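You operate a simulated robot arm through the tools that you are given. There is no shell and no other tool. Be economical: measure what you need, move in short steps, check, and stop when the job is done.

You run a simulated two-armed robot. Do the job below in one go: nothing can be reset, and whatever is moved stays where it is left.

TASK
Pick up the push block with one hand, pass it to the other hand and put it in the inside of the good tray. Set down upright: push block.
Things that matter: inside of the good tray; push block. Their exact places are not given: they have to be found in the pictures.

It is judged by the outcome, as a careful person would: the job done as asked, and still so three seconds after it is handed in. It fails if anything else is knocked over, pushed out of place, dropped, spilled or broken.

THE ROBOT
Two 7-joint arms with two-finger parallel grippers on one trunk, on a base that drives. Base frame: it is fixed to the floor where the robot stands at the start and does not move with it; the origin is under the middle of the robot, x ahead of it, y to its left, z up. Units: mm, rad, N and s.
The left shoulder is at the start at [50, 168, 1132], the right one opposite. With the tool pointing down near the work surface each hand reaches from about 180 to 660 mm from the robot's upright axis, wherever it stands, measured 20 degrees to its own side. Places, roughly: inside of the good tray (21x24 cm) [-1440, -2620, 860]. Payload 1.57 kg a hand.
Tool frame (each hand has its own): the origin (TCP) lies between the finger pads and is the grasp point; the fingertips stand 30 mm ahead of it; z points along the fingers, y is the line along which they close. The gripper opens to 80 mm. The fingers are 17 mm wide and 12 mm thick; the gripper's body (40 by 82 mm) begins 80 mm behind the TCP.
Orientation is that of the tool frame in the base frame, as a unit quaternion [x, y, z, w]. With the fingers straight down and closing along the base's y, the tool's x points along the base's -x, its y along +y and its z along -z.

THE INTERFACE
- The arms move only by the tool send_rows. It takes "left_targets", "right_targets" or both (then of equal length, played together; a hand with none holds still); each is a list of rows, each a list of 3 entries, a list of its own where there are three numbers: the turn, a rotation vector about the tool's x, y, z in degrees, then the shift along the tool's x, y, z in mm, then the gripper command, from -1 (fully open) to 1 (shut), values between in proportion. In form: [[[ax, ay, az], [x, y, z], fingers], ...]. A call has 1 to 10 rows; each row shifts and turns the commanded pose from where the row before left it, along the tool's axes as they then stand. Rows are played at 5 a second. More than 50 mm and 0.15 rad between two rows, or a gripper value outside its range, and nothing of the call is played. Where a pose cannot be reached the arm comes as near as it can. A force on the tool above 40 N (or 10 N above the force at the start of the call, whichever is more), or a blocked arm, ends the call early, and 0.2 s more pass. The fingers move at their own pace (about 45 mm/s each) and stop on an object; they squeeze with about 40 N. The grip force told is the motor's: it shows also when the fingers shut on nothing. Time passes only in rows, and 0.2 s behind the last, so rows that do not move let the fingers close. It gives the time, the measured TCP pose, the force on the tool (base axes), the opening and the grip force at its end, in the units of the frame above (readings bear some noise), with the torque about the TCP (base axes, N m) and any sound that the robot's microphone picked up.
- Cameras (640 x 400 px; columns grow to the right, rows downward): "scene" is now at [138.4, 10.2, 1328]; the picture's right is [0.04, -1.00, 0.00], its down [-0.66, -0.03, -0.75] and it looks along [0.75, 0.03, -0.66] (base axes); focal length 287 px, centre (320, 200). "left" rides on the left gripper at [72, 7, -122] in its tool frame; the picture's right is [-0.09, 1.00, 0.00], its down [-0.84, -0.08, -0.54] and it looks along [-0.54, -0.05, 0.84] (tool axes); focal length 238 px, centre (320, 200). "right" rides on the right gripper at [72, -7, -122] in its tool frame; the picture's right is [0.09, 1.00, 0.00], its down [-0.84, 0.08, -0.54] and it looks along [-0.54, 0.05, 0.84] (tool axes); focal length 238 px, centre (320, 200).
- capture(camera): a new picture of that camera. No time passes.
- lift_body(by): slides the trunk up (or, below 0, down) by that many mm; the arms and the scene camera ride with it, the base frame stays. It gives what a move gives, with no picture.
- base_move(legs): drives the robot by 1 to 6 legs, each [ahead, left, turn to the left] in mm, mm and rad, along the robot's own axes; the way and the turn of a leg run together, so that a leg with both is an arc; at most 1500 mm and 3.142 rad a leg. The arms and the cameras ride along, it lands a little off, and it stops where it bumps. It gives what a move gives.
- head_to(pan, tilt): turns the head with the scene camera to pan (to the left, within 1.396 rad either way) and tilt (down, from -0.506 to 1.204), counted from straight ahead of the robot. It gives what a move gives.
- point_at(camera, pixels): there is no depth. For up to 12 entries [column, row, z] of the newest picture of that camera ("zoom" is the newest enlarged one), the place [x, y] in the base frame at which the ray of that pixel passes the height z, good to about 2 mm, but the place of the scene camera against the robot may be out by one fixed shift of up to 25 mm in any direction. No time passes.
- close_up(camera, box): a new picture of the part [left, top, right, bottom] of that camera's present view, enlarged. No time passes.
- hand_in(): hands the job in; it is judged then, once.

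Work in short steps. Measure before you move; look again where a grasp or a placing could have gone wrong, and mend it. You have 80 turns and 78 pictures in all, those below and enlarged ones among them. Open the grippers and draw the arms clear of the work before you hand the job in, unless the task says otherwise; then end with one line.

The tools are called after "Request:" as a command line: name --argument value ..., lists and objects as JSON in quotes. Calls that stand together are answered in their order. send_rows: Moves the arms, as the interface text tells. Its arguments: {"type":"object","properties":{"left_targets":{"type":"array"},"right_targets":{"type":"array"}},"required":[]} The other tools are called the same way: lift_body (by) slides the trunk up or down; base_move (legs) drives the base; head_to (pan, tilt) turns the head that bears the scene camera; capture (camera) takes a picture; point_at (camera, pixels) gives the place at which the rays of pixels pass given heights; close_up (camera, box) takes an enlarged picture of a part of a camera's view; hand_in () hands the job in.

At the start:

```text
clock: 0.0
left_tcp_pos: [386.6, 142.9, 1074.5]
left_tcp_rot: [-0.001, 1.0, 0.0, 0.002]
left_contact_force: [-0.4, 0.1, 0.5]
left_torque: [-0.02, 0.02, -0.02]
left_opening: 79.9
left_gripper_force: 0.0
right_tcp_pos: [390.7, -125.0, 1009.0]
right_tcp_rot: [0.0, 1.0, 0.001, 0.0]
right_contact_force: [0.1, -0.1, 0.6]
right_torque: [-0.02, -0.01, 0.01]
right_opening: 80.1
right_gripper_force: 0.0
trunk travel left (down, up): [-300.0, 143.0]
robot x, y, heading: [0.1, -0.9, -0.004]
head pan, tilt: [0.044, 0.717]
```

scene: 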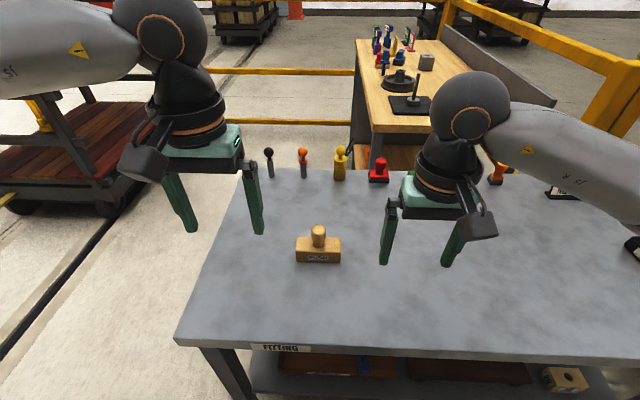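
right: 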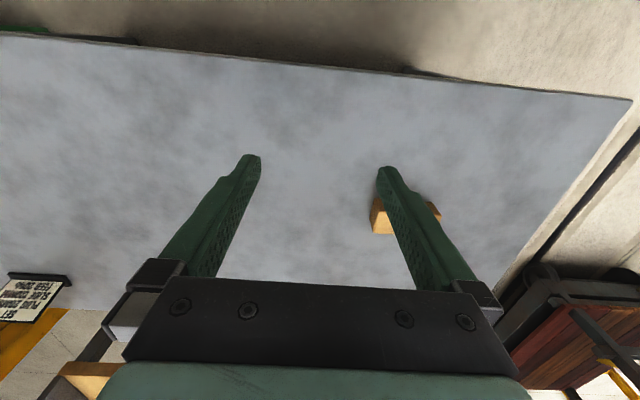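
left: 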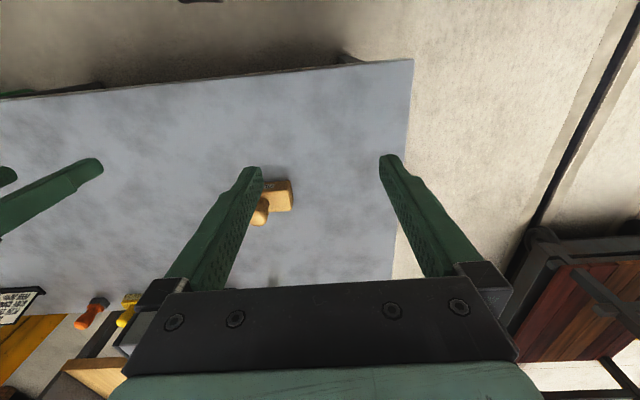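

The scene picture shows a wooden block with a knob near (318,245), probably the push block. I enlarge it and measure its place.

Request:
close_up --camera "scene" --box '[240, 140, 400, 280]'

Request:
close_up --camera "left" --box '[220, 140, 340, 260]'

Request:
point_at --camera "scene" --pixels '[[296, 262, 800], [340, 262, 800], [318, 238, 845], [318, 228, 880]]'

Request:
point_at --camera "left" --pixels '[[289, 179, 835], [292, 210, 800], [260, 220, 880], [267, 200, 840]]'

```text
2.86 times, centred on (320, 210) of scene
```

zoom: 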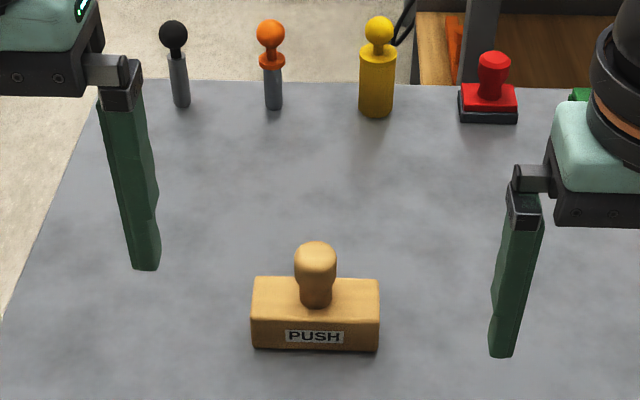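

```text
3.33 times, centred on (280, 200) of left
```

zoom: 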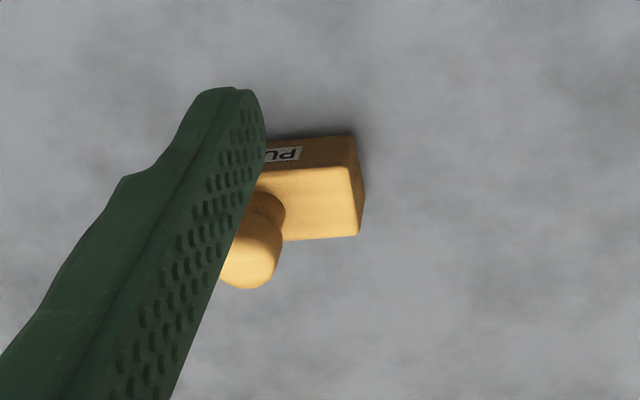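

```text
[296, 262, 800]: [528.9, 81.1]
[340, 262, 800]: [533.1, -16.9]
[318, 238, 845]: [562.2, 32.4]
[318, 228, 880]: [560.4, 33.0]
```

```text
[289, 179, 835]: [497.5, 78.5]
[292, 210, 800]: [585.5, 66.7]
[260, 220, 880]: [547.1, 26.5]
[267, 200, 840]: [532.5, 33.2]
```

The block's body is about 98 mm wide along y with a knob on top, and the label faces the robot. I move the left hand right for a free view, and the right hand a bit aside.

Request:
send_rows --left_targets '[[[0, 0, 0], [0, -40, 0], -1], [[0, 0, 0], [0, -40, 0], -1], [[0, 0, 0], [0, 0, 0], -1]]' --right_targets '[[[0, 0, 0], [0, -40, 0], -1], [[0, 0, 0], [0, -40, 0], -1], [[0, 0, 0], [0, 0, 0], -1]]'

Request:
close_up --camera "left" --box '[240, 130, 400, 230]'

```text
clock: 0.8
left_tcp_pos: [387.0, 65.1, 1072.8]
left_tcp_rot: [-0.002, 1.0, -0.001, 0.0]
left_contact_force: [-0.6, 0.6, 0.2]
left_torque: [0.03, -0.04, -0.01]
left_opening: 80.1
left_gripper_force: 0.1
right_tcp_pos: [391.2, -207.1, 1007.0]
right_tcp_rot: [0.001, 1.0, -0.001, 0.0]
right_contact_force: [0.0, -0.1, -0.1]
right_torque: [-0.01, -0.01, 0.0]
right_opening: 80.0
right_gripper_force: 0.0
trunk travel left (down, up): [-300.0, 143.0]
robot x, y, heading: [1.1, -1.3, 0.002]
head pan, tilt: [0.044, 0.717]
```

```text
4.00 times, centred on (320, 180) of left
```

zoom: 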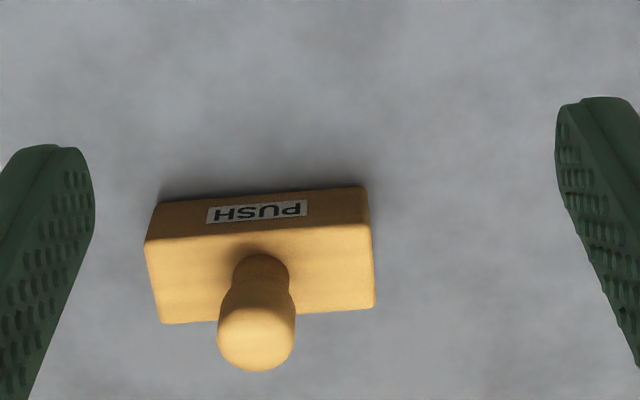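

The block now stands free between the fingers. I measure its corners at several heights.

Request:
point_at --camera "zoom" --pixels '[[157, 203, 800], [364, 187, 800], [145, 240, 835], [371, 224, 835], [145, 240, 845], [371, 224, 845], [160, 324, 835], [375, 307, 835], [160, 324, 845], [375, 307, 845], [257, 345, 890], [260, 262, 840]]'

```text
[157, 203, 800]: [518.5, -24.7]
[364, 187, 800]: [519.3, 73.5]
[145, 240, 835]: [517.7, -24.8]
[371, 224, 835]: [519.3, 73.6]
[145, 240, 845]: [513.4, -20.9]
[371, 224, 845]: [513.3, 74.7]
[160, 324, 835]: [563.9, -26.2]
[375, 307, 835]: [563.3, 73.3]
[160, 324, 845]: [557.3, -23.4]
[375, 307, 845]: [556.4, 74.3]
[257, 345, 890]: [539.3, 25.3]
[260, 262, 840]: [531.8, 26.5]
```

Corner fits agree: the body is 99 x 45 x 35 mm, centred at (541, 24.5), top at z 835, square to the axes, with the knob in the middle. Plan: the left hand takes the body's left end, tilted and closing along x. The right hand then takes the knob from above. First I yaw the left hand 90°.

Request:
send_rows --left_targets '[[[0, 0, 8.5], [0, 0, 0], -1], [[0, 0, 8.5], [0, 0, 0], -1], [[0, 0, 8.5], [0, 0, 0], -1], [[0, 0, 8.5], [0, 0, 0], -1], [[0, 0, 8.5], [0, 0, 0], -1], [[0, 0, 8.5], [0, 0, 0], -1], [[0, 0, 8.5], [0, 0, 0], -1], [[0, 0, 8.5], [0, 0, 0], -1], [[0, 0, 8.5], [0, 0, 0], -1], [[0, 0, 8.5], [0, 0, 0], -1]]'

Request:
send_rows --left_targets '[[[0, 0, 5], [0, 0, 0], -1], [[0, -7, 0], [35, 0, 0], -1], [[0, -7, 0], [35, 0, 0], -1], [[0, -7, 0], [0, 0, 0], -1], [[0, -7, 0], [0, 0, 0], -1], [[0, -7, 0], [0, 0, 0], -1], [[0, 0, 0], [0, 40, 0], -1], [[0, 0, 0], [0, 40, 0], -1], [[0, 0, 0], [0, 40, 0], -1], [[0, 0, 0], [0, 0, 0], -1]]'

```text
clock: 3.0
left_tcp_pos: [342.3, 52.2, 1068.9]
left_tcp_rot: [0.675, 0.738, 0.0, 0.001]
left_contact_force: [0.8, 0.1, -0.7]
left_torque: [0.0, 0.01, 0.02]
left_opening: 79.6
left_gripper_force: 0.1
left hand out of reach, approached as far as the arm can: row 9, 10
right_tcp_pos: [391.5, -207.7, 1007.5]
right_tcp_rot: [0.001, 1.0, 0.001, 0.0]
right_contact_force: [0.3, -0.5, 0.6]
right_torque: [-0.01, -0.02, 0.02]
right_opening: 80.0
right_gripper_force: 0.0
trunk travel left (down, up): [-300.0, 143.0]
robot x, y, heading: [1.3, -2.6, 0.003]
head pan, tilt: [0.044, 0.717]
```

```text
clock: 5.2
left_tcp_pos: [294.0, 70.1, 1100.2]
left_tcp_rot: [0.674, 0.675, -0.213, 0.213]
left_contact_force: [0.1, 0.1, -0.4]
left_torque: [0.0, 0.04, 0.04]
left_opening: 79.8
left_gripper_force: 0.1
left hand out of reach, approached as far as the arm can: row 1, 2, 3, 4, 5, 6, 7, 8, 9
right_tcp_pos: [390.9, -206.0, 1007.0]
right_tcp_rot: [0.0, 1.0, 0.0, 0.0]
right_contact_force: [0.5, -0.5, 0.0]
right_torque: [-0.01, 0.0, -0.01]
right_opening: 80.1
right_gripper_force: 0.0
trunk travel left (down, up): [-300.0, 143.0]
robot x, y, heading: [-0.3, -2.1, -0.001]
head pan, tilt: [0.044, 0.717]
```

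That yaw sense runs out of reach. I undo it and then turn the other way.

Request:
send_rows --left_targets '[[[0, 7, 0], [0, 0, 0], -1], [[0, 7, 0], [0, 0, 0], -1], [[0, 7, 0], [0, 0, 0], -1], [[0, 7, 0], [0, 0, 0], -1], [[0, 7, 0], [0, 0, 0], -1], [[0, 0, -8.5], [0, 0, 0], -1], [[0, 0, -8.5], [0, 0, 0], -1], [[0, 0, -8.5], [0, 0, 0], -1], [[0, 0, -8.5], [0, 0, 0], -1], [[0, 0, -8.5], [0, 0, 0], -1]]'

Request:
send_rows --left_targets '[[[0, 0, -8.5], [0, 0, 0], -1], [[0, 0, -8.5], [0, 0, 0], -1], [[0, 0, -8.5], [0, 0, 0], -1], [[0, 0, -8.5], [0, 0, 0], -1], [[0, 0, -8.5], [0, 0, 0], -1], [[0, 0, -5], [0, 0, 0], -1], [[0, 0, -8.5], [0, 0, 0], -1], [[0, 0, -8.5], [0, 0, 0], -1], [[0, 0, -8.5], [0, 0, 0], -1], [[0, 0, -8.5], [0, 0, 0], -1]]'

Request:
send_rows --left_targets '[[[0, 0, -8.5], [0, 0, 0], -1], [[0, 0, -8.5], [0, 0, 0], -1], [[0, 0, -8.5], [0, 0, 0], -1], [[0, 0, -8.5], [0, 0, 0], -1], [[0, 0, -8.5], [0, 0, 0], -1], [[0, 0, -8.5], [0, 0, 0], -1], [[0, 0, -5], [0, 0, 0], -1], [[0, 0, 0], [0, 0, 0], -1]]'

```text
clock: 7.4
left_tcp_pos: [293.2, 70.1, 1100.9]
left_tcp_rot: [0.401, 0.916, -0.001, 0.001]
left_contact_force: [0.5, -0.1, -0.3]
left_torque: [-0.01, 0.02, 0.0]
left_opening: 80.0
left_gripper_force: 0.0
right_tcp_pos: [390.0, -207.0, 1006.6]
right_tcp_rot: [0.0, 1.0, 0.0, 0.0]
right_contact_force: [0.1, -0.1, -0.3]
right_torque: [-0.02, 0.0, 0.01]
right_opening: 80.0
right_gripper_force: 0.0
trunk travel left (down, up): [-300.0, 143.0]
robot x, y, heading: [2.5, -2.0, -0.002]
head pan, tilt: [0.044, 0.717]
```

```text
clock: 9.6
left_tcp_pos: [294.2, 68.3, 1098.4]
left_tcp_rot: [-0.295, 0.955, -0.001, 0.0]
left_contact_force: [0.0, -0.1, 0.0]
left_torque: [-0.02, 0.04, 0.03]
left_opening: 79.9
left_gripper_force: 0.1
right_tcp_pos: [390.7, -206.5, 1007.0]
right_tcp_rot: [-0.001, 1.0, 0.0, 0.0]
right_contact_force: [-0.1, -0.2, -0.8]
right_torque: [-0.02, 0.03, 0.0]
right_opening: 79.9
right_gripper_force: 0.0
trunk travel left (down, up): [-300.0, 143.0]
robot x, y, heading: [0.5, -1.6, 0.003]
head pan, tilt: [0.044, 0.717]
```

```text
clock: 11.4
left_tcp_pos: [293.3, 69.4, 1098.9]
left_tcp_rot: [0.709, -0.705, 0.0, 0.0]
left_contact_force: [0.0, -0.3, 0.4]
left_torque: [-0.01, -0.01, 0.02]
left_opening: 79.6
left_gripper_force: 0.2
right_tcp_pos: [390.6, -207.2, 1007.7]
right_tcp_rot: [0.001, 1.0, 0.0, 0.0]
right_contact_force: [0.1, -0.4, -0.1]
right_torque: [0.01, 0.01, 0.01]
right_opening: 80.0
right_gripper_force: 0.2
trunk travel left (down, up): [-300.0, 143.0]
robot x, y, heading: [2.9, -0.3, -0.001]
head pan, tilt: [0.044, 0.717]
```

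The other yaw sense is reached cleanly. I move over to x 541 and y 125, then tilt 35°.

Request:
send_rows --left_targets '[[[0, 0, 0], [-11, -41, 0], -1], [[0, 0, 0], [-11, -41, 0], -1], [[0, 0, 0], [-11, -41, 0], -1], [[0, 0, 0], [-11, -41, 0], -1], [[0, 0, 0], [-11, -41, 0], -1], [[0, 0, 0], [-10, -42, 0], -1], [[0, 0, 0], [0, 0, 0], -1]]'

Request:
send_rows --left_targets '[[[0, 7, 0], [0, 0, 0], -1], [[0, 7, 0], [0, 0, 0], -1], [[0, 7, 0], [0, 0, 0], -1], [[0, 7, 0], [0, 0, 0], -1], [[0, 7, 0], [0, 0, 0], -1], [[0, 0, 0], [0, 0, 0], -1]]'

```text
clock: 13.0
left_tcp_pos: [539.5, 134.7, 1100.4]
left_tcp_rot: [0.708, -0.706, 0.0, 0.0]
left_contact_force: [0.7, -0.1, 0.9]
left_torque: [0.02, -0.02, -0.03]
left_opening: 80.2
left_gripper_force: 0.0
right_tcp_pos: [390.4, -206.3, 1007.4]
right_tcp_rot: [0.001, 1.0, 0.001, 0.0]
right_contact_force: [0.0, -0.3, 0.4]
right_torque: [0.0, 0.01, -0.01]
right_opening: 80.2
right_gripper_force: 0.1
trunk travel left (down, up): [-300.0, 143.0]
robot x, y, heading: [1.7, 0.4, -0.0]
head pan, tilt: [0.044, 0.717]
```

```text
clock: 14.4
left_tcp_pos: [539.6, 134.4, 1099.5]
left_tcp_rot: [0.675, -0.674, 0.214, 0.212]
left_contact_force: [-0.6, 0.1, 0.0]
left_torque: [0.03, 0.04, 0.02]
left_opening: 80.0
left_gripper_force: 0.1
right_tcp_pos: [390.5, -206.4, 1006.5]
right_tcp_rot: [-0.001, 1.0, 0.0, 0.001]
right_contact_force: [0.1, -0.6, -0.3]
right_torque: [0.01, 0.01, 0.02]
right_opening: 80.2
right_gripper_force: 0.1
trunk travel left (down, up): [-300.0, 143.0]
robot x, y, heading: [-0.2, 5.9, -0.003]
head pan, tilt: [0.044, 0.717]
```

Tilt is as wanted. I go to 100 mm short of the grasp along the approach line and look.

Request:
send_rows --left_targets '[[[0, 0, 0], [-23, 0, 39], -1], [[0, 0, 0], [-23, 0, 39], -1], [[0, 0, 0], [-23, 0, 39], -1], [[0, 0, 0], [-24, -1, 38], -1], [[0, 0, 0], [0, 0, 0], -1]]'

Request:
capture --camera "left"

Request:
capture --camera "scene"

```text
clock: 15.6
left_tcp_pos: [538.4, 122.0, 916.7]
left_tcp_rot: [0.675, -0.674, 0.214, 0.212]
left_contact_force: [0.5, 0.3, -0.3]
left_torque: [0.02, -0.01, 0.01]
left_opening: 80.2
left_gripper_force: 0.0
right_tcp_pos: [390.7, -206.9, 1007.7]
right_tcp_rot: [-0.001, 1.0, 0.0, 0.001]
right_contact_force: [-0.1, -0.4, -0.8]
right_torque: [-0.01, -0.02, -0.02]
right_opening: 79.9
right_gripper_force: 0.0
trunk travel left (down, up): [-300.0, 143.0]
robot x, y, heading: [-0.3, 1.3, 0.004]
head pan, tilt: [0.044, 0.717]
```

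```text
71 pictures are left
```

left: 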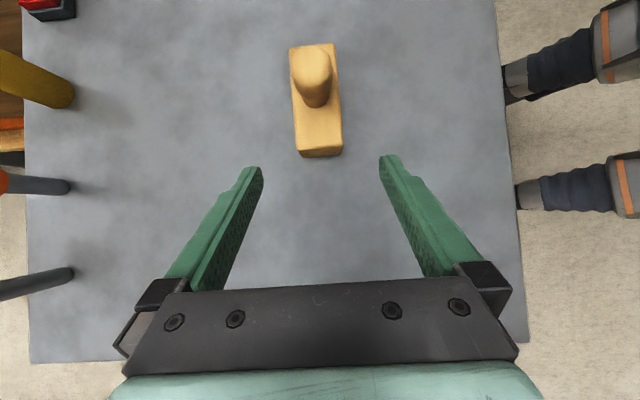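

```text
70 pictures are left
```

scene: 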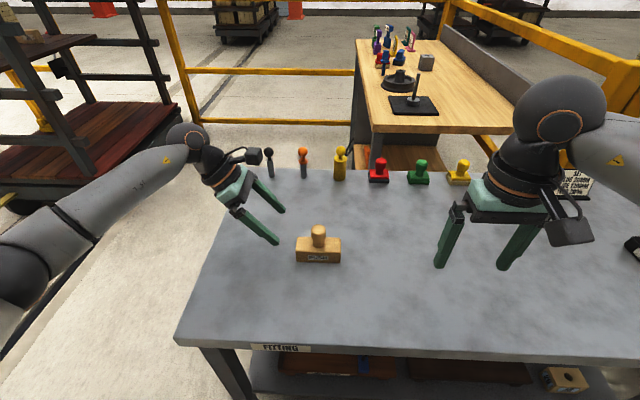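

The block lies centred between the fingers. I advance along the fingers and close.

Request:
send_rows --left_targets '[[[0, 0, 0], [1, -1, 30], -1], [[0, 0, 0], [1, -1, 30], -1], [[0, 0, 0], [0, 0, 20], -1], [[0, 0, 0], [0, 0, 17], -1], [[0, 0, 0], [0, 0, 0], -1]]'

Request:
capture --camera "left"

```text
clock: 16.8
left_tcp_pos: [542.6, 63.8, 841.6]
left_tcp_rot: [0.675, -0.674, 0.213, 0.212]
left_contact_force: [0.8, -0.4, -0.2]
left_torque: [0.02, 0.01, -0.02]
left_opening: 79.9
left_gripper_force: 0.0
right_tcp_pos: [389.9, -206.4, 1007.4]
right_tcp_rot: [0.0, 1.0, 0.001, 0.001]
right_contact_force: [0.5, 0.1, 0.4]
right_torque: [0.01, 0.0, 0.02]
right_opening: 79.8
right_gripper_force: 0.0
trunk travel left (down, up): [-300.0, 143.0]
robot x, y, heading: [-2.2, -3.1, -0.001]
head pan, tilt: [0.044, 0.717]
```

```text
69 pictures are left
```

left: 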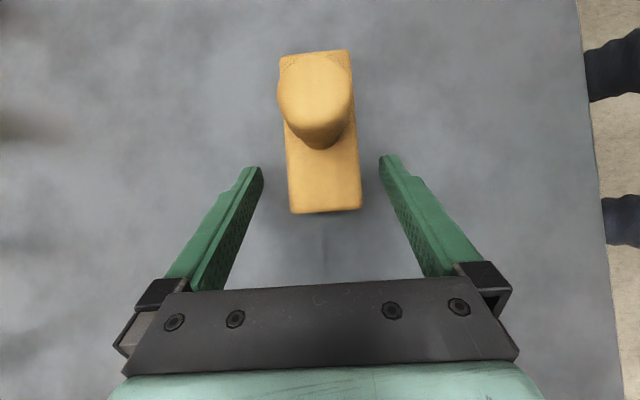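

The fingertips straddle the block's left end. I go 4 mm lower and close.

Request:
send_rows --left_targets '[[[0, 0, 0], [-2, 0, 3], -1], [[0, 0, 0], [0, 0, 0], 0], [[0, 0, 0], [0, 0, 0], 0.5], [[0, 0, 0], [0, 0, 0], 1], [[0, 0, 0], [0, 0, 0], 1], [[0, 0, 0], [0, 0, 0], 1], [[0, 0, 0], [0, 0, 0], 1]]'

Request:
capture --camera "left"

```text
clock: 18.4
left_tcp_pos: [542.6, 64.5, 837.8]
left_tcp_rot: [0.675, -0.673, 0.214, 0.211]
left_contact_force: [0.7, 0.8, -0.2]
left_torque: [-0.1, 0.05, -0.06]
left_opening: 44.8
left_gripper_force: 40.0
right_tcp_pos: [391.0, -206.7, 1007.2]
right_tcp_rot: [0.0, 1.0, 0.0, 0.0]
right_contact_force: [-0.6, -0.8, 0.5]
right_torque: [0.01, 0.0, 0.0]
right_opening: 80.0
right_gripper_force: 0.1
trunk travel left (down, up): [-300.0, 143.0]
robot x, y, heading: [-0.1, 0.3, -0.002]
head pan, tilt: [0.044, 0.717]
```

```text
68 pictures are left
```

left: 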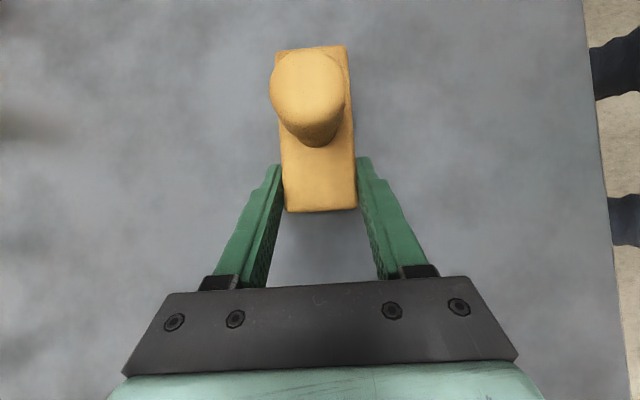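

The grip is firm at 44.8 mm, matching the body's depth. I lift straight up 160 mm, then draw 100 mm toward the robot.

Request:
send_rows --left_targets '[[[0, 0, 0], [12, 0, -16], 1], [[0, 0, 0], [20, 0, -29], 1], [[0, 0, 0], [20, 0, -29], 1], [[0, 0, 0], [20, 0, -29], 1], [[0, 0, 0], [20, 0, -28], 1], [[0, 0, 0], [0, 33, 0], 1], [[0, 0, 0], [0, 33, 0], 1], [[0, 0, 0], [0, 33, 0], 1], [[0, 0, 0], [0, 0, 0], 1]]'

Request:
capture --camera "scene"

Request:
capture --camera "left"

```text
clock: 20.4
left_tcp_pos: [442.7, 63.1, 997.5]
left_tcp_rot: [0.675, -0.674, 0.213, 0.211]
left_contact_force: [-0.6, 1.1, -1.8]
left_torque: [0.06, -0.02, 0.02]
left_opening: 44.4
left_gripper_force: 39.9
right_tcp_pos: [390.8, -206.0, 1006.5]
right_tcp_rot: [0.0, 1.0, 0.0, 0.0]
right_contact_force: [0.4, 1.0, -0.3]
right_torque: [0.01, 0.01, -0.02]
right_opening: 80.2
right_gripper_force: 0.1
trunk travel left (down, up): [-300.0, 143.0]
robot x, y, heading: [-4.4, 1.5, -0.001]
head pan, tilt: [0.044, 0.717]
```

```text
67 pictures are left
```

scene: 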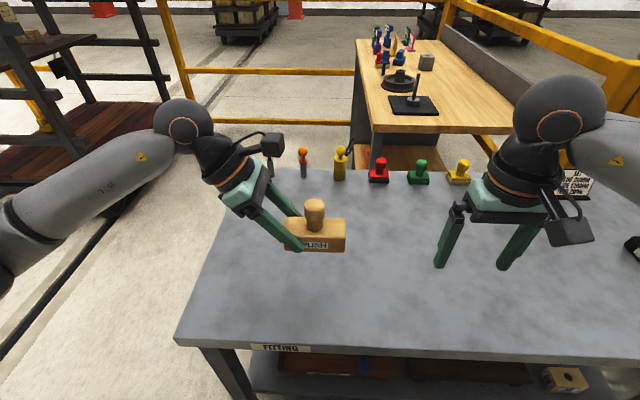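

```text
66 pictures are left
```

left: 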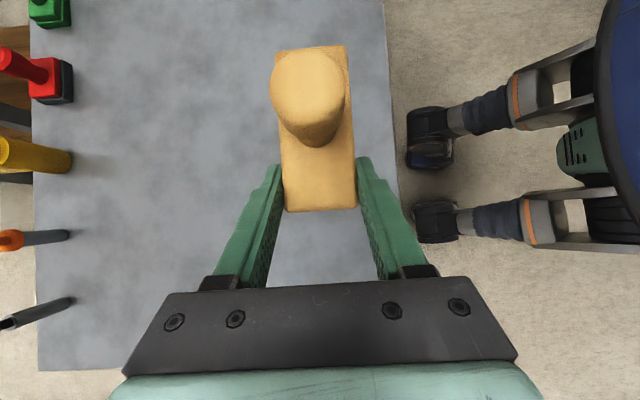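

The block hangs level; its knob is now near (441, 23, 1036). I prepare the right hand where it is: raise it, yaw it 45° with its camera side away from the left hand, and lean it 30°.

Request:
send_rows --right_targets '[[[0, 0, -7.5], [0, 0, -18], -1], [[0, 0, -7.5], [0, 0, -18], -1], [[0, 0, -7.5], [0, 0, -18], -1], [[0, 0, -7.5], [0, 0, -18], -1], [[0, 0, -7.5], [0, 0, -18], -1], [[0, 0, -7.5], [0, 0, -18], -1], [[0, -7.5, 0], [0, 0, 0], -1], [[0, -7.5, 0], [0, 0, 0], -1], [[0, -7.5, 0], [0, 0, 0], -1], [[0, -7.5, 0], [0, 0, 0], -1]]'

```text
clock: 22.6
left_tcp_pos: [441.9, 64.3, 996.5]
left_tcp_rot: [0.675, -0.673, 0.214, 0.212]
left_contact_force: [0.6, -0.7, -1.1]
left_torque: [0.06, -0.01, 0.0]
left_opening: 44.4
left_gripper_force: 40.5
right_tcp_pos: [391.6, -205.1, 1116.8]
right_tcp_rot: [-0.371, 0.892, 0.1, 0.24]
right_contact_force: [-0.2, 0.1, 0.0]
right_torque: [0.01, -0.01, 0.01]
right_opening: 79.9
right_gripper_force: 0.0
trunk travel left (down, up): [-300.0, 143.0]
robot x, y, heading: [0.3, 1.6, 0.0]
head pan, tilt: [0.044, 0.717]
```

The orientation is as intended. I move to a pre-grasp point 90 mm back from the knob and look.

Request:
send_rows --right_targets '[[[0, 0, 0], [-25.8, 25.4, 15.8], -1], [[0, 0, 0], [-25.8, 25.4, 15.8], -1], [[0, 0, 0], [-25.8, 25.4, 15.8], -1], [[0, 0, 0], [-25.8, 25.4, 15.8], -1], [[0, 0, 0], [-25.8, 25.4, 15.8], -1], [[0, 0, 0], [0, 0, 0], -1]]'

Request:
capture --camera "right"

Request:
capture --camera "scene"

```text
clock: 24.0
left_tcp_pos: [442.5, 63.1, 997.4]
left_tcp_rot: [0.675, -0.674, 0.213, 0.212]
left_contact_force: [0.1, 0.8, -1.9]
left_torque: [0.07, -0.01, -0.02]
left_opening: 44.6
left_gripper_force: 39.7
right_tcp_pos: [407.8, -9.3, 1109.0]
right_tcp_rot: [-0.369, 0.893, 0.099, 0.239]
right_contact_force: [1.4, 0.2, -0.3]
right_torque: [-0.01, -0.03, 0.01]
right_opening: 80.0
right_gripper_force: 0.2
trunk travel left (down, up): [-300.0, 143.0]
robot x, y, heading: [0.7, 3.2, 0.002]
head pan, tilt: [0.044, 0.717]
```

```text
65 pictures are left
```

right: 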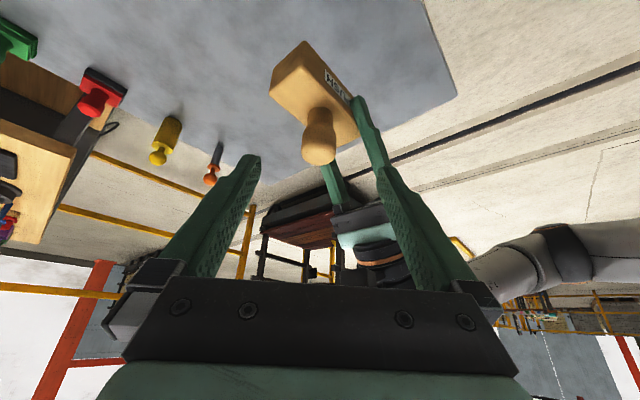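

```text
64 pictures are left
```

scene: 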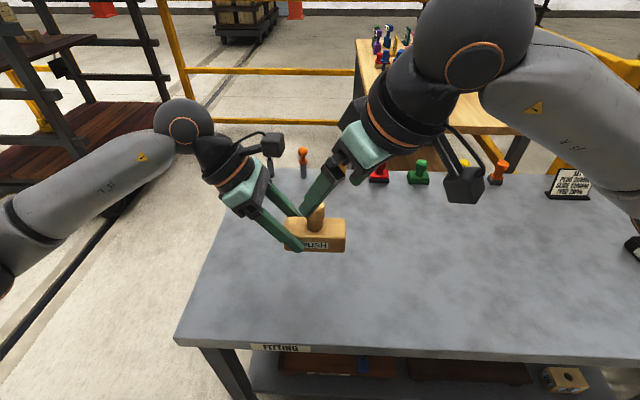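

The knob sits centred between the right fingers at about (319,140). I check where its ray passes the knob height. The opening must be about 40 mm so that the far finger clears the left hand's finger.

Request:
close_up --camera "right" --box '[240, 30, 400, 190]'

Request:
point_at --camera "right" --pixels '[[319, 145, 1036], [319, 145, 1030], [321, 112, 997], [271, 94, 995], [300, 41, 995], [357, 136, 995]]'

```text
2.50 times, centred on (320, 110) of right
```

zoom: 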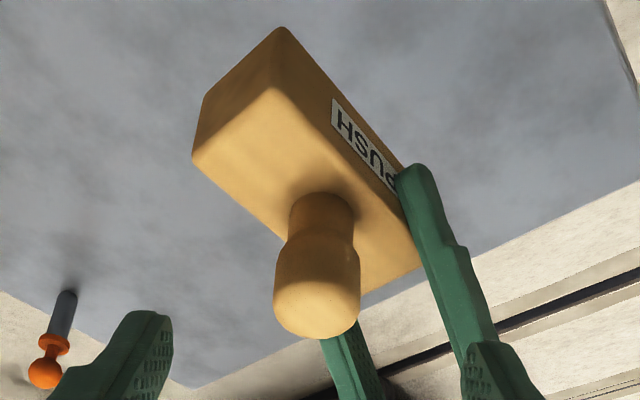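

```text
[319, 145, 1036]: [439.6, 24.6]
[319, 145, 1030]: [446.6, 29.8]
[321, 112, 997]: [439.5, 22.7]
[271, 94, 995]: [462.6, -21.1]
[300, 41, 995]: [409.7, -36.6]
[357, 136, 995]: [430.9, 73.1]
```

The knob ray agrees with (441, 24, 1036). I narrow the right fingers to 40 mm and advance to put the knob 10 mm ahead of the TCP.

Request:
send_rows --right_targets '[[[0, 0, 0], [0, 0, 0], 0], [[0, 0, 0], [0, 0, 0], 0], [[0, 0, 0], [-2, 0, 20], 0], [[0, 0, 0], [-2, 0, 20], 0], [[0, 0, 0], [0, 0, 20], 0], [[0, 0, 0], [0, 0, 17], 0], [[0, 0, 0], [0, 0, 0], 0]]'

Request:
capture --camera "right"

Request:
close_up --camera "scene" --box '[220, 120, 420, 280]'

Request:
capture --camera "left"

```text
clock: 25.6
left_tcp_pos: [442.7, 64.3, 997.0]
left_tcp_rot: [0.676, -0.673, 0.214, 0.212]
left_contact_force: [-0.1, -0.2, -1.6]
left_torque: [0.06, -0.02, -0.01]
left_opening: 44.5
left_gripper_force: 39.9
right_tcp_pos: [438.6, 21.4, 1046.6]
right_tcp_rot: [-0.369, 0.893, 0.098, 0.24]
right_contact_force: [0.6, 0.5, 0.5]
right_torque: [-0.02, 0.04, 0.0]
right_opening: 40.0
right_gripper_force: 0.0
trunk travel left (down, up): [-300.0, 143.0]
robot x, y, heading: [0.0, -1.3, -0.001]
head pan, tilt: [0.044, 0.717]
```

```text
62 pictures are left
```

right: 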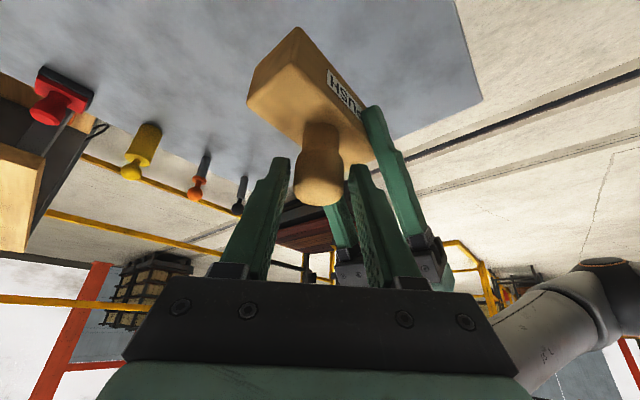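

```text
2.50 times, centred on (320, 200) of scene
```

zoom: 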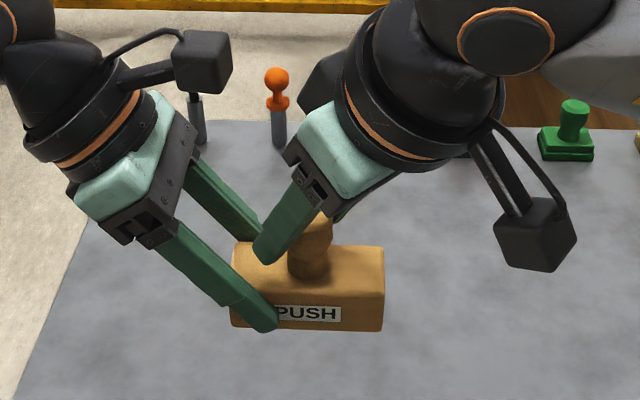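

```text
60 pictures are left
```

left: 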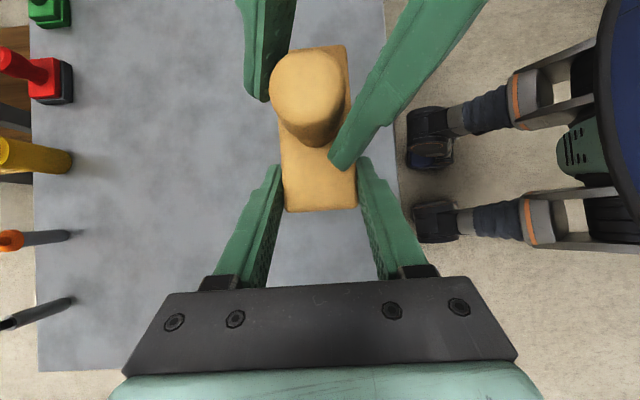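

Clear: the knob is between the right fingertips and the far finger misses the left hand. I go 5 mm deeper and close on the knob.

Request:
send_rows --right_targets '[[[0, 0, 0], [0, 0, 5], 0], [[0, 0, 0], [0, 0, 0], 0.2], [[0, 0, 0], [0, 0, 0], 0.5], [[0, 0, 0], [0, 0, 0], 1], [[0, 0, 0], [0, 0, 0], 1], [[0, 0, 0], [0, 0, 0], 1]]'

Request:
capture --camera "right"

Request:
capture --camera "left"

```text
clock: 27.0
left_tcp_pos: [441.7, 64.3, 996.2]
left_tcp_rot: [0.674, -0.674, 0.213, 0.213]
left_contact_force: [-3.1, 3.5, -0.7]
left_torque: [-0.08, -0.12, -0.08]
left_opening: 44.6
left_gripper_force: 39.7
right_tcp_pos: [440.3, 23.1, 1042.8]
right_tcp_rot: [-0.369, 0.893, 0.099, 0.239]
right_contact_force: [3.2, -3.2, -0.4]
right_torque: [-0.08, 0.02, -0.09]
right_opening: 27.4
right_gripper_force: 38.5
trunk travel left (down, up): [-300.0, 143.0]
robot x, y, heading: [2.7, -0.0, -0.001]
head pan, tilt: [0.044, 0.717]
```

```text
59 pictures are left
```

right: 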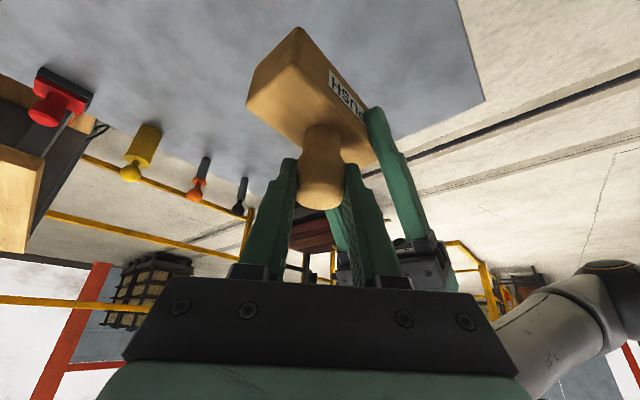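

```text
58 pictures are left
```

left: 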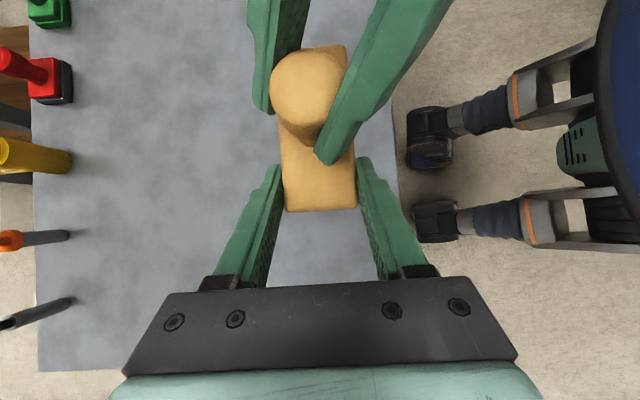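

Both hands hold it; the right grips the knob at 27.4 mm. I open the left hand and back it out along its fingers.

Request:
send_rows --left_targets '[[[0, 0, 0], [0, 0, 0], 0.0], [[0, 0, 0], [0, 0, 0], -0.5], [[0, 0, 0], [0, 0, 0], -0.5], [[0, 0, 0], [0, 0, -20], -0.5], [[0, 0, 0], [0, 0, -35], -0.5], [[0, 0, 0], [0, 0, -40], -0.5], [[0, 0, 0], [0, 0, -40], -0.5], [[0, 0, 0], [0, 0, 0], -0.5]]'

Request:
capture --camera "left"

Request:
capture --camera "right"

Request:
capture --camera "scene"

```text
clock: 28.8
left_tcp_pos: [440.3, 144.2, 1108.9]
left_tcp_rot: [0.675, -0.674, 0.212, 0.213]
left_contact_force: [-1.1, -0.1, -0.9]
left_torque: [0.01, 0.01, -0.02]
left_opening: 59.8
left_gripper_force: 0.1
right_tcp_pos: [439.5, 24.3, 1043.0]
right_tcp_rot: [-0.37, 0.892, 0.099, 0.24]
right_contact_force: [0.3, 0.3, 0.4]
right_torque: [-0.02, -0.01, -0.02]
right_opening: 27.2
right_gripper_force: 37.8
trunk travel left (down, up): [-300.0, 143.0]
robot x, y, heading: [0.4, 0.3, -0.003]
head pan, tilt: [0.044, 0.717]
```

```text
57 pictures are left
```

left: 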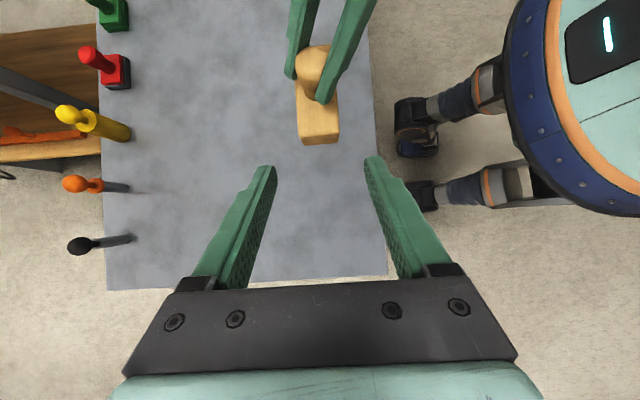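

```text
56 pictures are left
```

right: 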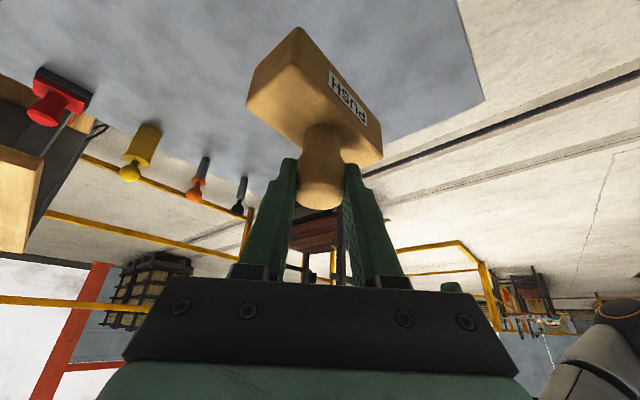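

```text
55 pictures are left
```

scene: 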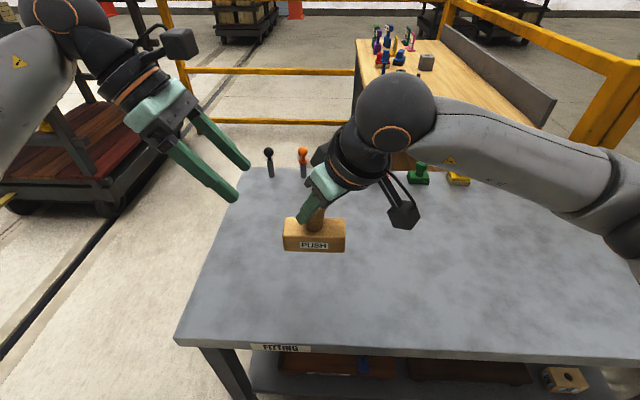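

The handover worked; the block hangs upright in the right hand alone. I draw both arms in, then look toward the tray behind and to the right.

Request:
send_rows --left_targets '[[[0, 0, 0], [-12, 32, -9], -0.5], [[0, 0, 0], [-12, 32, -9], -0.5], [[0, 0, 0], [-12, 32, -9], -0.5], [[0, 0, 0], [-12, 32, -9], -0.5], [[0, 0, 0], [0, 0, 0], -0.5]]' --right_targets '[[[0, 0, 0], [30, 2, -29], 1], [[0, 0, 0], [30, 2, -29], 1], [[0, 0, 0], [30, 2, -29], 1], [[0, 0, 0], [30, 2, -29], 1], [[0, 0, 0], [0, 0, 0], 1]]'

Request:
head_to --pan -1.396 --tilt 0.35

Request:
capture --camera "scene"

```text
clock: 30.0
left_tcp_pos: [316.1, 202.1, 1111.6]
left_tcp_rot: [0.675, -0.674, 0.212, 0.213]
left_contact_force: [0.2, 0.0, 1.0]
left_torque: [-0.01, -0.02, 0.03]
left_opening: 59.9
left_gripper_force: 0.0
right_tcp_pos: [317.1, -86.8, 1083.1]
right_tcp_rot: [-0.37, 0.892, 0.098, 0.239]
right_contact_force: [-0.2, -0.1, -0.4]
right_torque: [0.0, -0.01, -0.03]
right_opening: 27.4
right_gripper_force: 38.2
trunk travel left (down, up): [-300.0, 143.0]
robot x, y, heading: [0.8, 2.0, -0.001]
head pan, tilt: [0.044, 0.717]
```

```text
clock: 31.6
left_tcp_pos: [316.4, 201.9, 1111.4]
left_tcp_rot: [0.676, -0.673, 0.214, 0.211]
left_contact_force: [0.5, -0.1, -0.5]
left_torque: [0.03, 0.0, 0.01]
left_opening: 59.9
left_gripper_force: 0.1
right_tcp_pos: [318.2, -87.2, 1084.3]
right_tcp_rot: [-0.369, 0.893, 0.098, 0.24]
right_contact_force: [-0.5, 0.2, -1.6]
right_torque: [0.04, -0.03, 0.0]
right_opening: 27.5
right_gripper_force: 38.2
trunk travel left (down, up): [-300.0, 143.0]
robot x, y, heading: [-1.0, 1.1, -0.0]
head pan, tilt: [-1.396, 0.351]
```

```text
54 pictures are left
```

scene: 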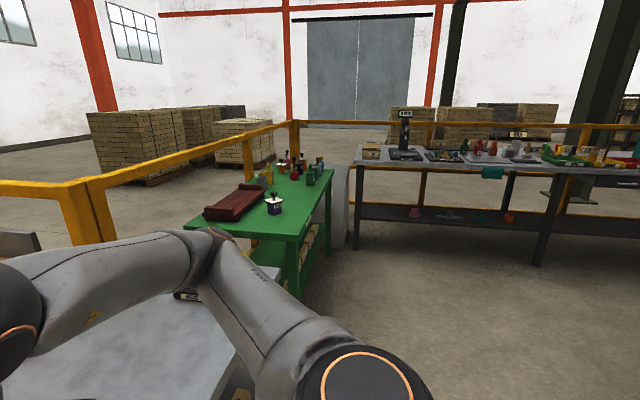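

A long bench with trays stands to the right rear (around columns 360–640). I back away from the table 500 mm, turn right a quarter, and look with the head straight.

Request:
base_move --legs '[[-500, 0, 0], [0, 0, -1.571]]'

Request:
head_to --pan -0.5 --tilt 0.35

Request:
capture --camera "scene"

```text
clock: 38.4
left_tcp_pos: [-314.8, -318.4, 1112.1]
left_tcp_rot: [0.009, 0.954, 0.002, -0.301]
left_contact_force: [0.6, 0.1, 0.2]
left_torque: [-0.01, 0.0, 0.03]
left_opening: 59.9
left_gripper_force: 0.0
right_tcp_pos: [-603.6, -314.6, 1083.9]
right_tcp_rot: [0.379, 0.888, -0.102, 0.239]
right_contact_force: [-0.6, -0.4, -1.3]
right_torque: [-0.01, 0.01, -0.01]
right_opening: 27.3
right_gripper_force: 38.2
trunk travel left (down, up): [-300.0, 143.0]
robot x, y, heading: [-508.1, 5.7, -1.593]
head pan, tilt: [-1.396, 0.351]
```

```text
clock: 39.6
left_tcp_pos: [-314.1, -318.5, 1111.3]
left_tcp_rot: [0.01, 0.954, 0.002, -0.3]
left_contact_force: [0.1, 0.2, -0.8]
left_torque: [0.02, -0.01, -0.01]
left_opening: 60.2
left_gripper_force: 0.3
right_tcp_pos: [-604.2, -312.9, 1083.8]
right_tcp_rot: [0.381, 0.888, -0.102, 0.237]
right_contact_force: [-0.2, 0.6, -1.2]
right_torque: [0.0, -0.01, -0.04]
right_opening: 27.2
right_gripper_force: 37.7
trunk travel left (down, up): [-300.0, 143.0]
robot x, y, heading: [-508.4, 1.1, -1.595]
head pan, tilt: [-0.499, 0.351]
```

```text
53 pictures are left
```

scene: 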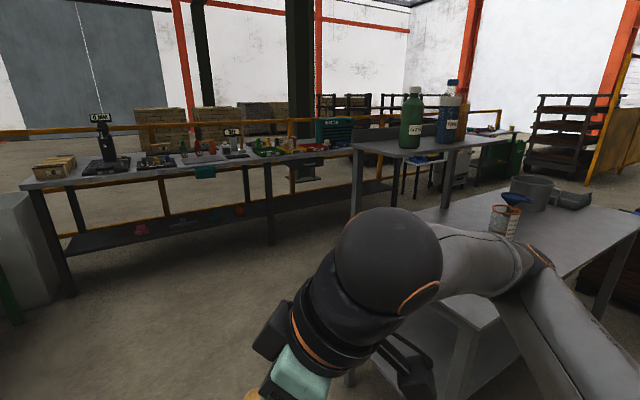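

The bench lies ahead; nearer tables with bottles and a paint tin stand to the right, to be avoided. I enlarge the bench and measure table edges.

Request:
close_up --camera "scene" --box '[20, 100, 360, 220]'

Request:
point_at --camera "scene" --pixels '[[20, 190, 850], [352, 145, 850], [355, 150, 850], [415, 208, 850], [205, 175, 850], [270, 245, 0], [70, 295, 0], [350, 380, 0], [270, 150, 850], [190, 158, 850], [160, 162, 850], [640, 215, 850]]'

```text
1.88 times, centred on (190, 160) of scene
```

zoom: 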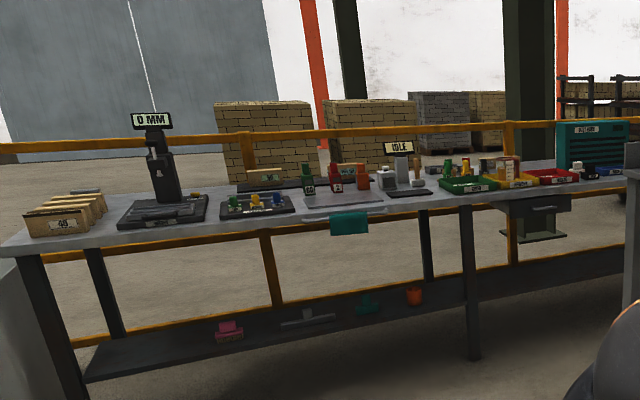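

```text
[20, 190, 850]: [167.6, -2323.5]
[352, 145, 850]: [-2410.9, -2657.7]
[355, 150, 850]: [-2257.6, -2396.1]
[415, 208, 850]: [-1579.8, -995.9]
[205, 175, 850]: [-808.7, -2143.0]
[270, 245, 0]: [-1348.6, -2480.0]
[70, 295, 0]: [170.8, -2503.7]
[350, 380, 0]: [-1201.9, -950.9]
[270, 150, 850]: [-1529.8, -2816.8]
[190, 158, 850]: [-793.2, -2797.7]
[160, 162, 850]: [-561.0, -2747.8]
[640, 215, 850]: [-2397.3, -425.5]
```

The green tray near (270,151) matches the given place, with the bench front at y ≈ -2450. I drive 1400 ahead along the clear floor and look again to the right.

Request:
base_move --legs '[[1400, 0, 0]]'

Request:
head_to --pan -0.75 --tilt 0.5

Request:
capture --camera "scene"

```text
clock: 46.6
left_tcp_pos: [-383.5, -1720.9, 1110.7]
left_tcp_rot: [0.027, 0.954, 0.009, -0.3]
left_contact_force: [-0.4, -0.2, -0.1]
left_torque: [-0.02, 0.01, 0.03]
left_opening: 59.8
left_gripper_force: 0.2
right_tcp_pos: [-672.9, -1704.8, 1084.9]
right_tcp_rot: [0.397, 0.881, -0.107, 0.236]
right_contact_force: [0.5, 0.0, -1.6]
right_torque: [0.06, 0.01, 0.01]
right_opening: 27.4
right_gripper_force: 38.0
trunk travel left (down, up): [-300.0, 143.0]
robot x, y, heading: [-566.1, -1389.6, -1.624]
head pan, tilt: [-0.499, 0.351]
```

```text
clock: 47.3
left_tcp_pos: [-383.7, -1721.8, 1111.0]
left_tcp_rot: [0.028, 0.953, 0.009, -0.301]
left_contact_force: [-0.1, -0.3, 0.1]
left_torque: [-0.01, 0.05, -0.01]
left_opening: 60.0
left_gripper_force: 0.0
right_tcp_pos: [-672.7, -1706.0, 1083.8]
right_tcp_rot: [0.396, 0.881, -0.106, 0.236]
right_contact_force: [0.0, 0.3, -1.7]
right_torque: [0.03, 0.02, 0.01]
right_opening: 27.3
right_gripper_force: 38.2
trunk travel left (down, up): [-300.0, 143.0]
robot x, y, heading: [-564.6, -1388.3, -1.632]
head pan, tilt: [-0.75, 0.499]
```

```text
51 pictures are left
```

scene: 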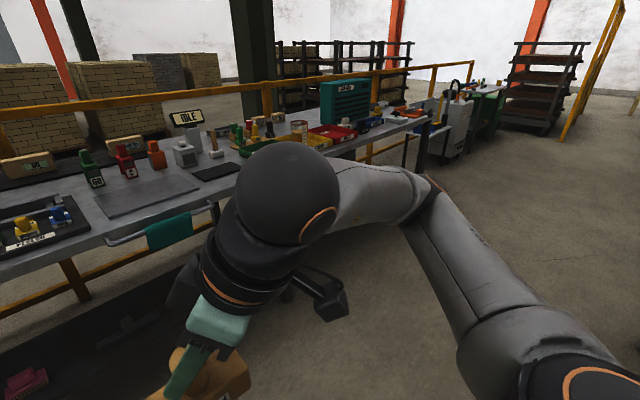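

The floor to the right of the robot is open in this picture. I square up, go 400 ahead, then sidestep right in part and look from there.

Request:
base_move --legs '[[0, 0, 0.06], [350, 0, 0]]'

Request:
head_to --pan -1.39 --tilt 0.5

Request:
capture --camera "scene"

```text
clock: 50.0
left_tcp_pos: [-366.4, -2058.3, 1110.8]
left_tcp_rot: [0.001, 0.954, 0.0, -0.301]
left_contact_force: [-0.2, -0.5, -0.2]
left_torque: [-0.04, -0.01, 0.05]
left_opening: 59.9
left_gripper_force: 0.1
right_tcp_pos: [-654.2, -2059.1, 1084.1]
right_tcp_rot: [0.371, 0.892, -0.1, 0.239]
right_contact_force: [-0.2, 0.4, -1.0]
right_torque: [0.01, 0.02, 0.0]
right_opening: 27.6
right_gripper_force: 37.2
trunk travel left (down, up): [-300.0, 143.0]
robot x, y, heading: [-567.3, -1736.8, -1.576]
head pan, tilt: [-0.75, 0.499]
```

```text
clock: 51.1
left_tcp_pos: [-364.9, -2057.3, 1111.5]
left_tcp_rot: [-0.001, 0.954, 0.0, -0.301]
left_contact_force: [0.1, -0.1, -0.3]
left_torque: [-0.01, 0.02, 0.0]
left_opening: 59.9
left_gripper_force: 0.0
right_tcp_pos: [-654.6, -2059.6, 1084.2]
right_tcp_rot: [0.37, 0.892, -0.099, 0.239]
right_contact_force: [0.0, 0.9, -2.3]
right_torque: [0.02, 0.01, 0.03]
right_opening: 27.2
right_gripper_force: 37.7
trunk travel left (down, up): [-300.0, 143.0]
robot x, y, heading: [-568.2, -1741.3, -1.574]
head pan, tilt: [-1.389, 0.499]
```

```text
50 pictures are left
```

scene: 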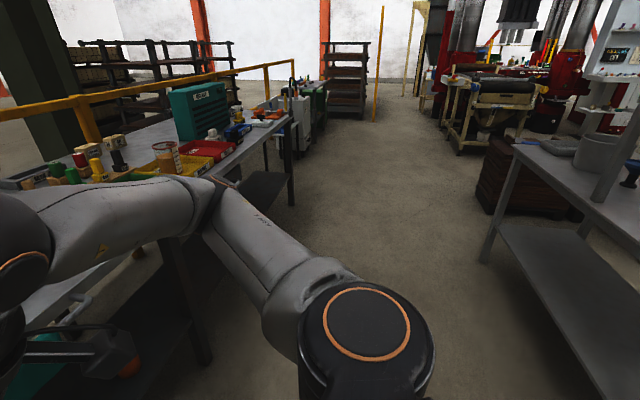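

An aisle runs toward -x between the bench and a table on the right whose near leg ends near (484,262). I measure it.

Request:
point_at --camera "scene" --pixels '[[484, 262, 0], [515, 147, 800], [640, 230, 800], [290, 204, 0], [205, 365, 0], [265, 125, 850], [133, 176, 860], [500, 258, 300]]'

```text
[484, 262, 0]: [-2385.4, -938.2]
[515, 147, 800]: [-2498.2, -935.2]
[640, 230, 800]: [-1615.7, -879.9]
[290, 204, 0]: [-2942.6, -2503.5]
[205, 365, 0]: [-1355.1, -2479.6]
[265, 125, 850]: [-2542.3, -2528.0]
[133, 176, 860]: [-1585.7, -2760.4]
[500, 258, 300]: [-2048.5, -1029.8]
```

The other table's edge is at y ≈ -935, so the aisle is wide. I sidestep 770 mm right and look down at the tray.

Request:
base_move --legs '[[0, -770, 0]]'

Request:
head_to --pan 0 --tilt 0.6

Request:
capture --camera "scene"

```text
clock: 55.1
left_tcp_pos: [-1123.2, -2051.1, 1112.0]
left_tcp_rot: [0.014, 0.954, 0.003, -0.301]
left_contact_force: [0.1, 0.1, 0.6]
left_torque: [0.01, -0.01, 0.0]
left_opening: 60.0
left_gripper_force: 0.0
right_tcp_pos: [-1411.5, -2043.2, 1083.7]
right_tcp_rot: [0.384, 0.886, -0.104, 0.237]
right_contact_force: [0.0, 0.3, -2.2]
right_torque: [-0.01, -0.02, -0.03]
right_opening: 27.5
right_gripper_force: 37.6
trunk travel left (down, up): [-300.0, 143.0]
robot x, y, heading: [-1321.0, -1724.4, -1.606]
head pan, tilt: [-1.389, 0.499]
```

```text
clock: 56.7
left_tcp_pos: [-1123.9, -2051.3, 1110.3]
left_tcp_rot: [0.015, 0.954, 0.004, -0.3]
left_contact_force: [0.2, 0.0, 0.3]
left_torque: [0.0, -0.01, 0.0]
left_opening: 60.0
left_gripper_force: 0.0
right_tcp_pos: [-1411.6, -2043.1, 1083.6]
right_tcp_rot: [0.384, 0.886, -0.103, 0.237]
right_contact_force: [0.7, 0.5, -1.2]
right_torque: [0.0, -0.02, 0.03]
right_opening: 27.3
right_gripper_force: 38.1
trunk travel left (down, up): [-300.0, 143.0]
robot x, y, heading: [-1316.5, -1729.1, -1.601]
head pan, tilt: [0.0, 0.6]
```

```text
49 pictures are left
```

scene: 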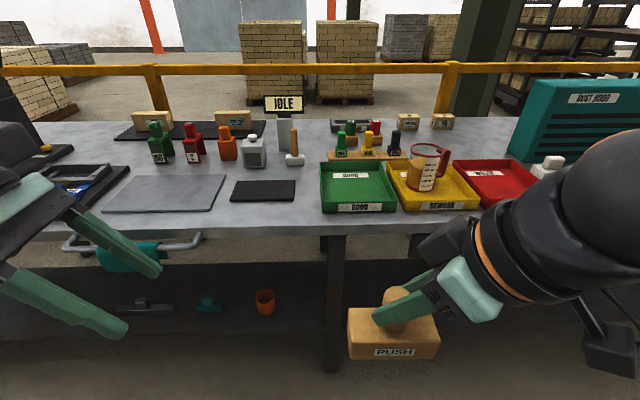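

The green tray labelled GOOD is at (358,187), with a jug in the yellow rework tray beside it. I enlarge and measure.

Request:
close_up --camera "scene" --box '[280, 110, 480, 230]'

Request:
point_at --camera "scene" --pixels '[[322, 213, 850], [396, 211, 850], [320, 162, 880], [384, 160, 880], [358, 232, 840], [358, 188, 855], [335, 370, 0]]'

```text
3.20 times, centred on (380, 170) of scene
```

zoom: 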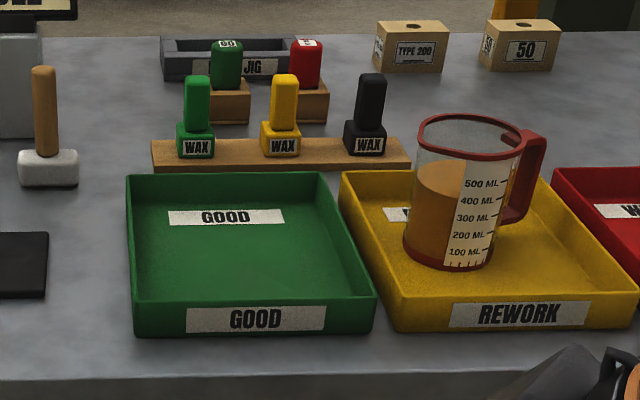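

```text
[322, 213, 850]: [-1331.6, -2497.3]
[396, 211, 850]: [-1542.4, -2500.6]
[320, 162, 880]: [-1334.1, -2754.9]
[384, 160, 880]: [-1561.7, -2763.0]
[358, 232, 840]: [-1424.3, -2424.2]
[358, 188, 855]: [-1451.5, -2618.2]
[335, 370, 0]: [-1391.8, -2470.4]
```

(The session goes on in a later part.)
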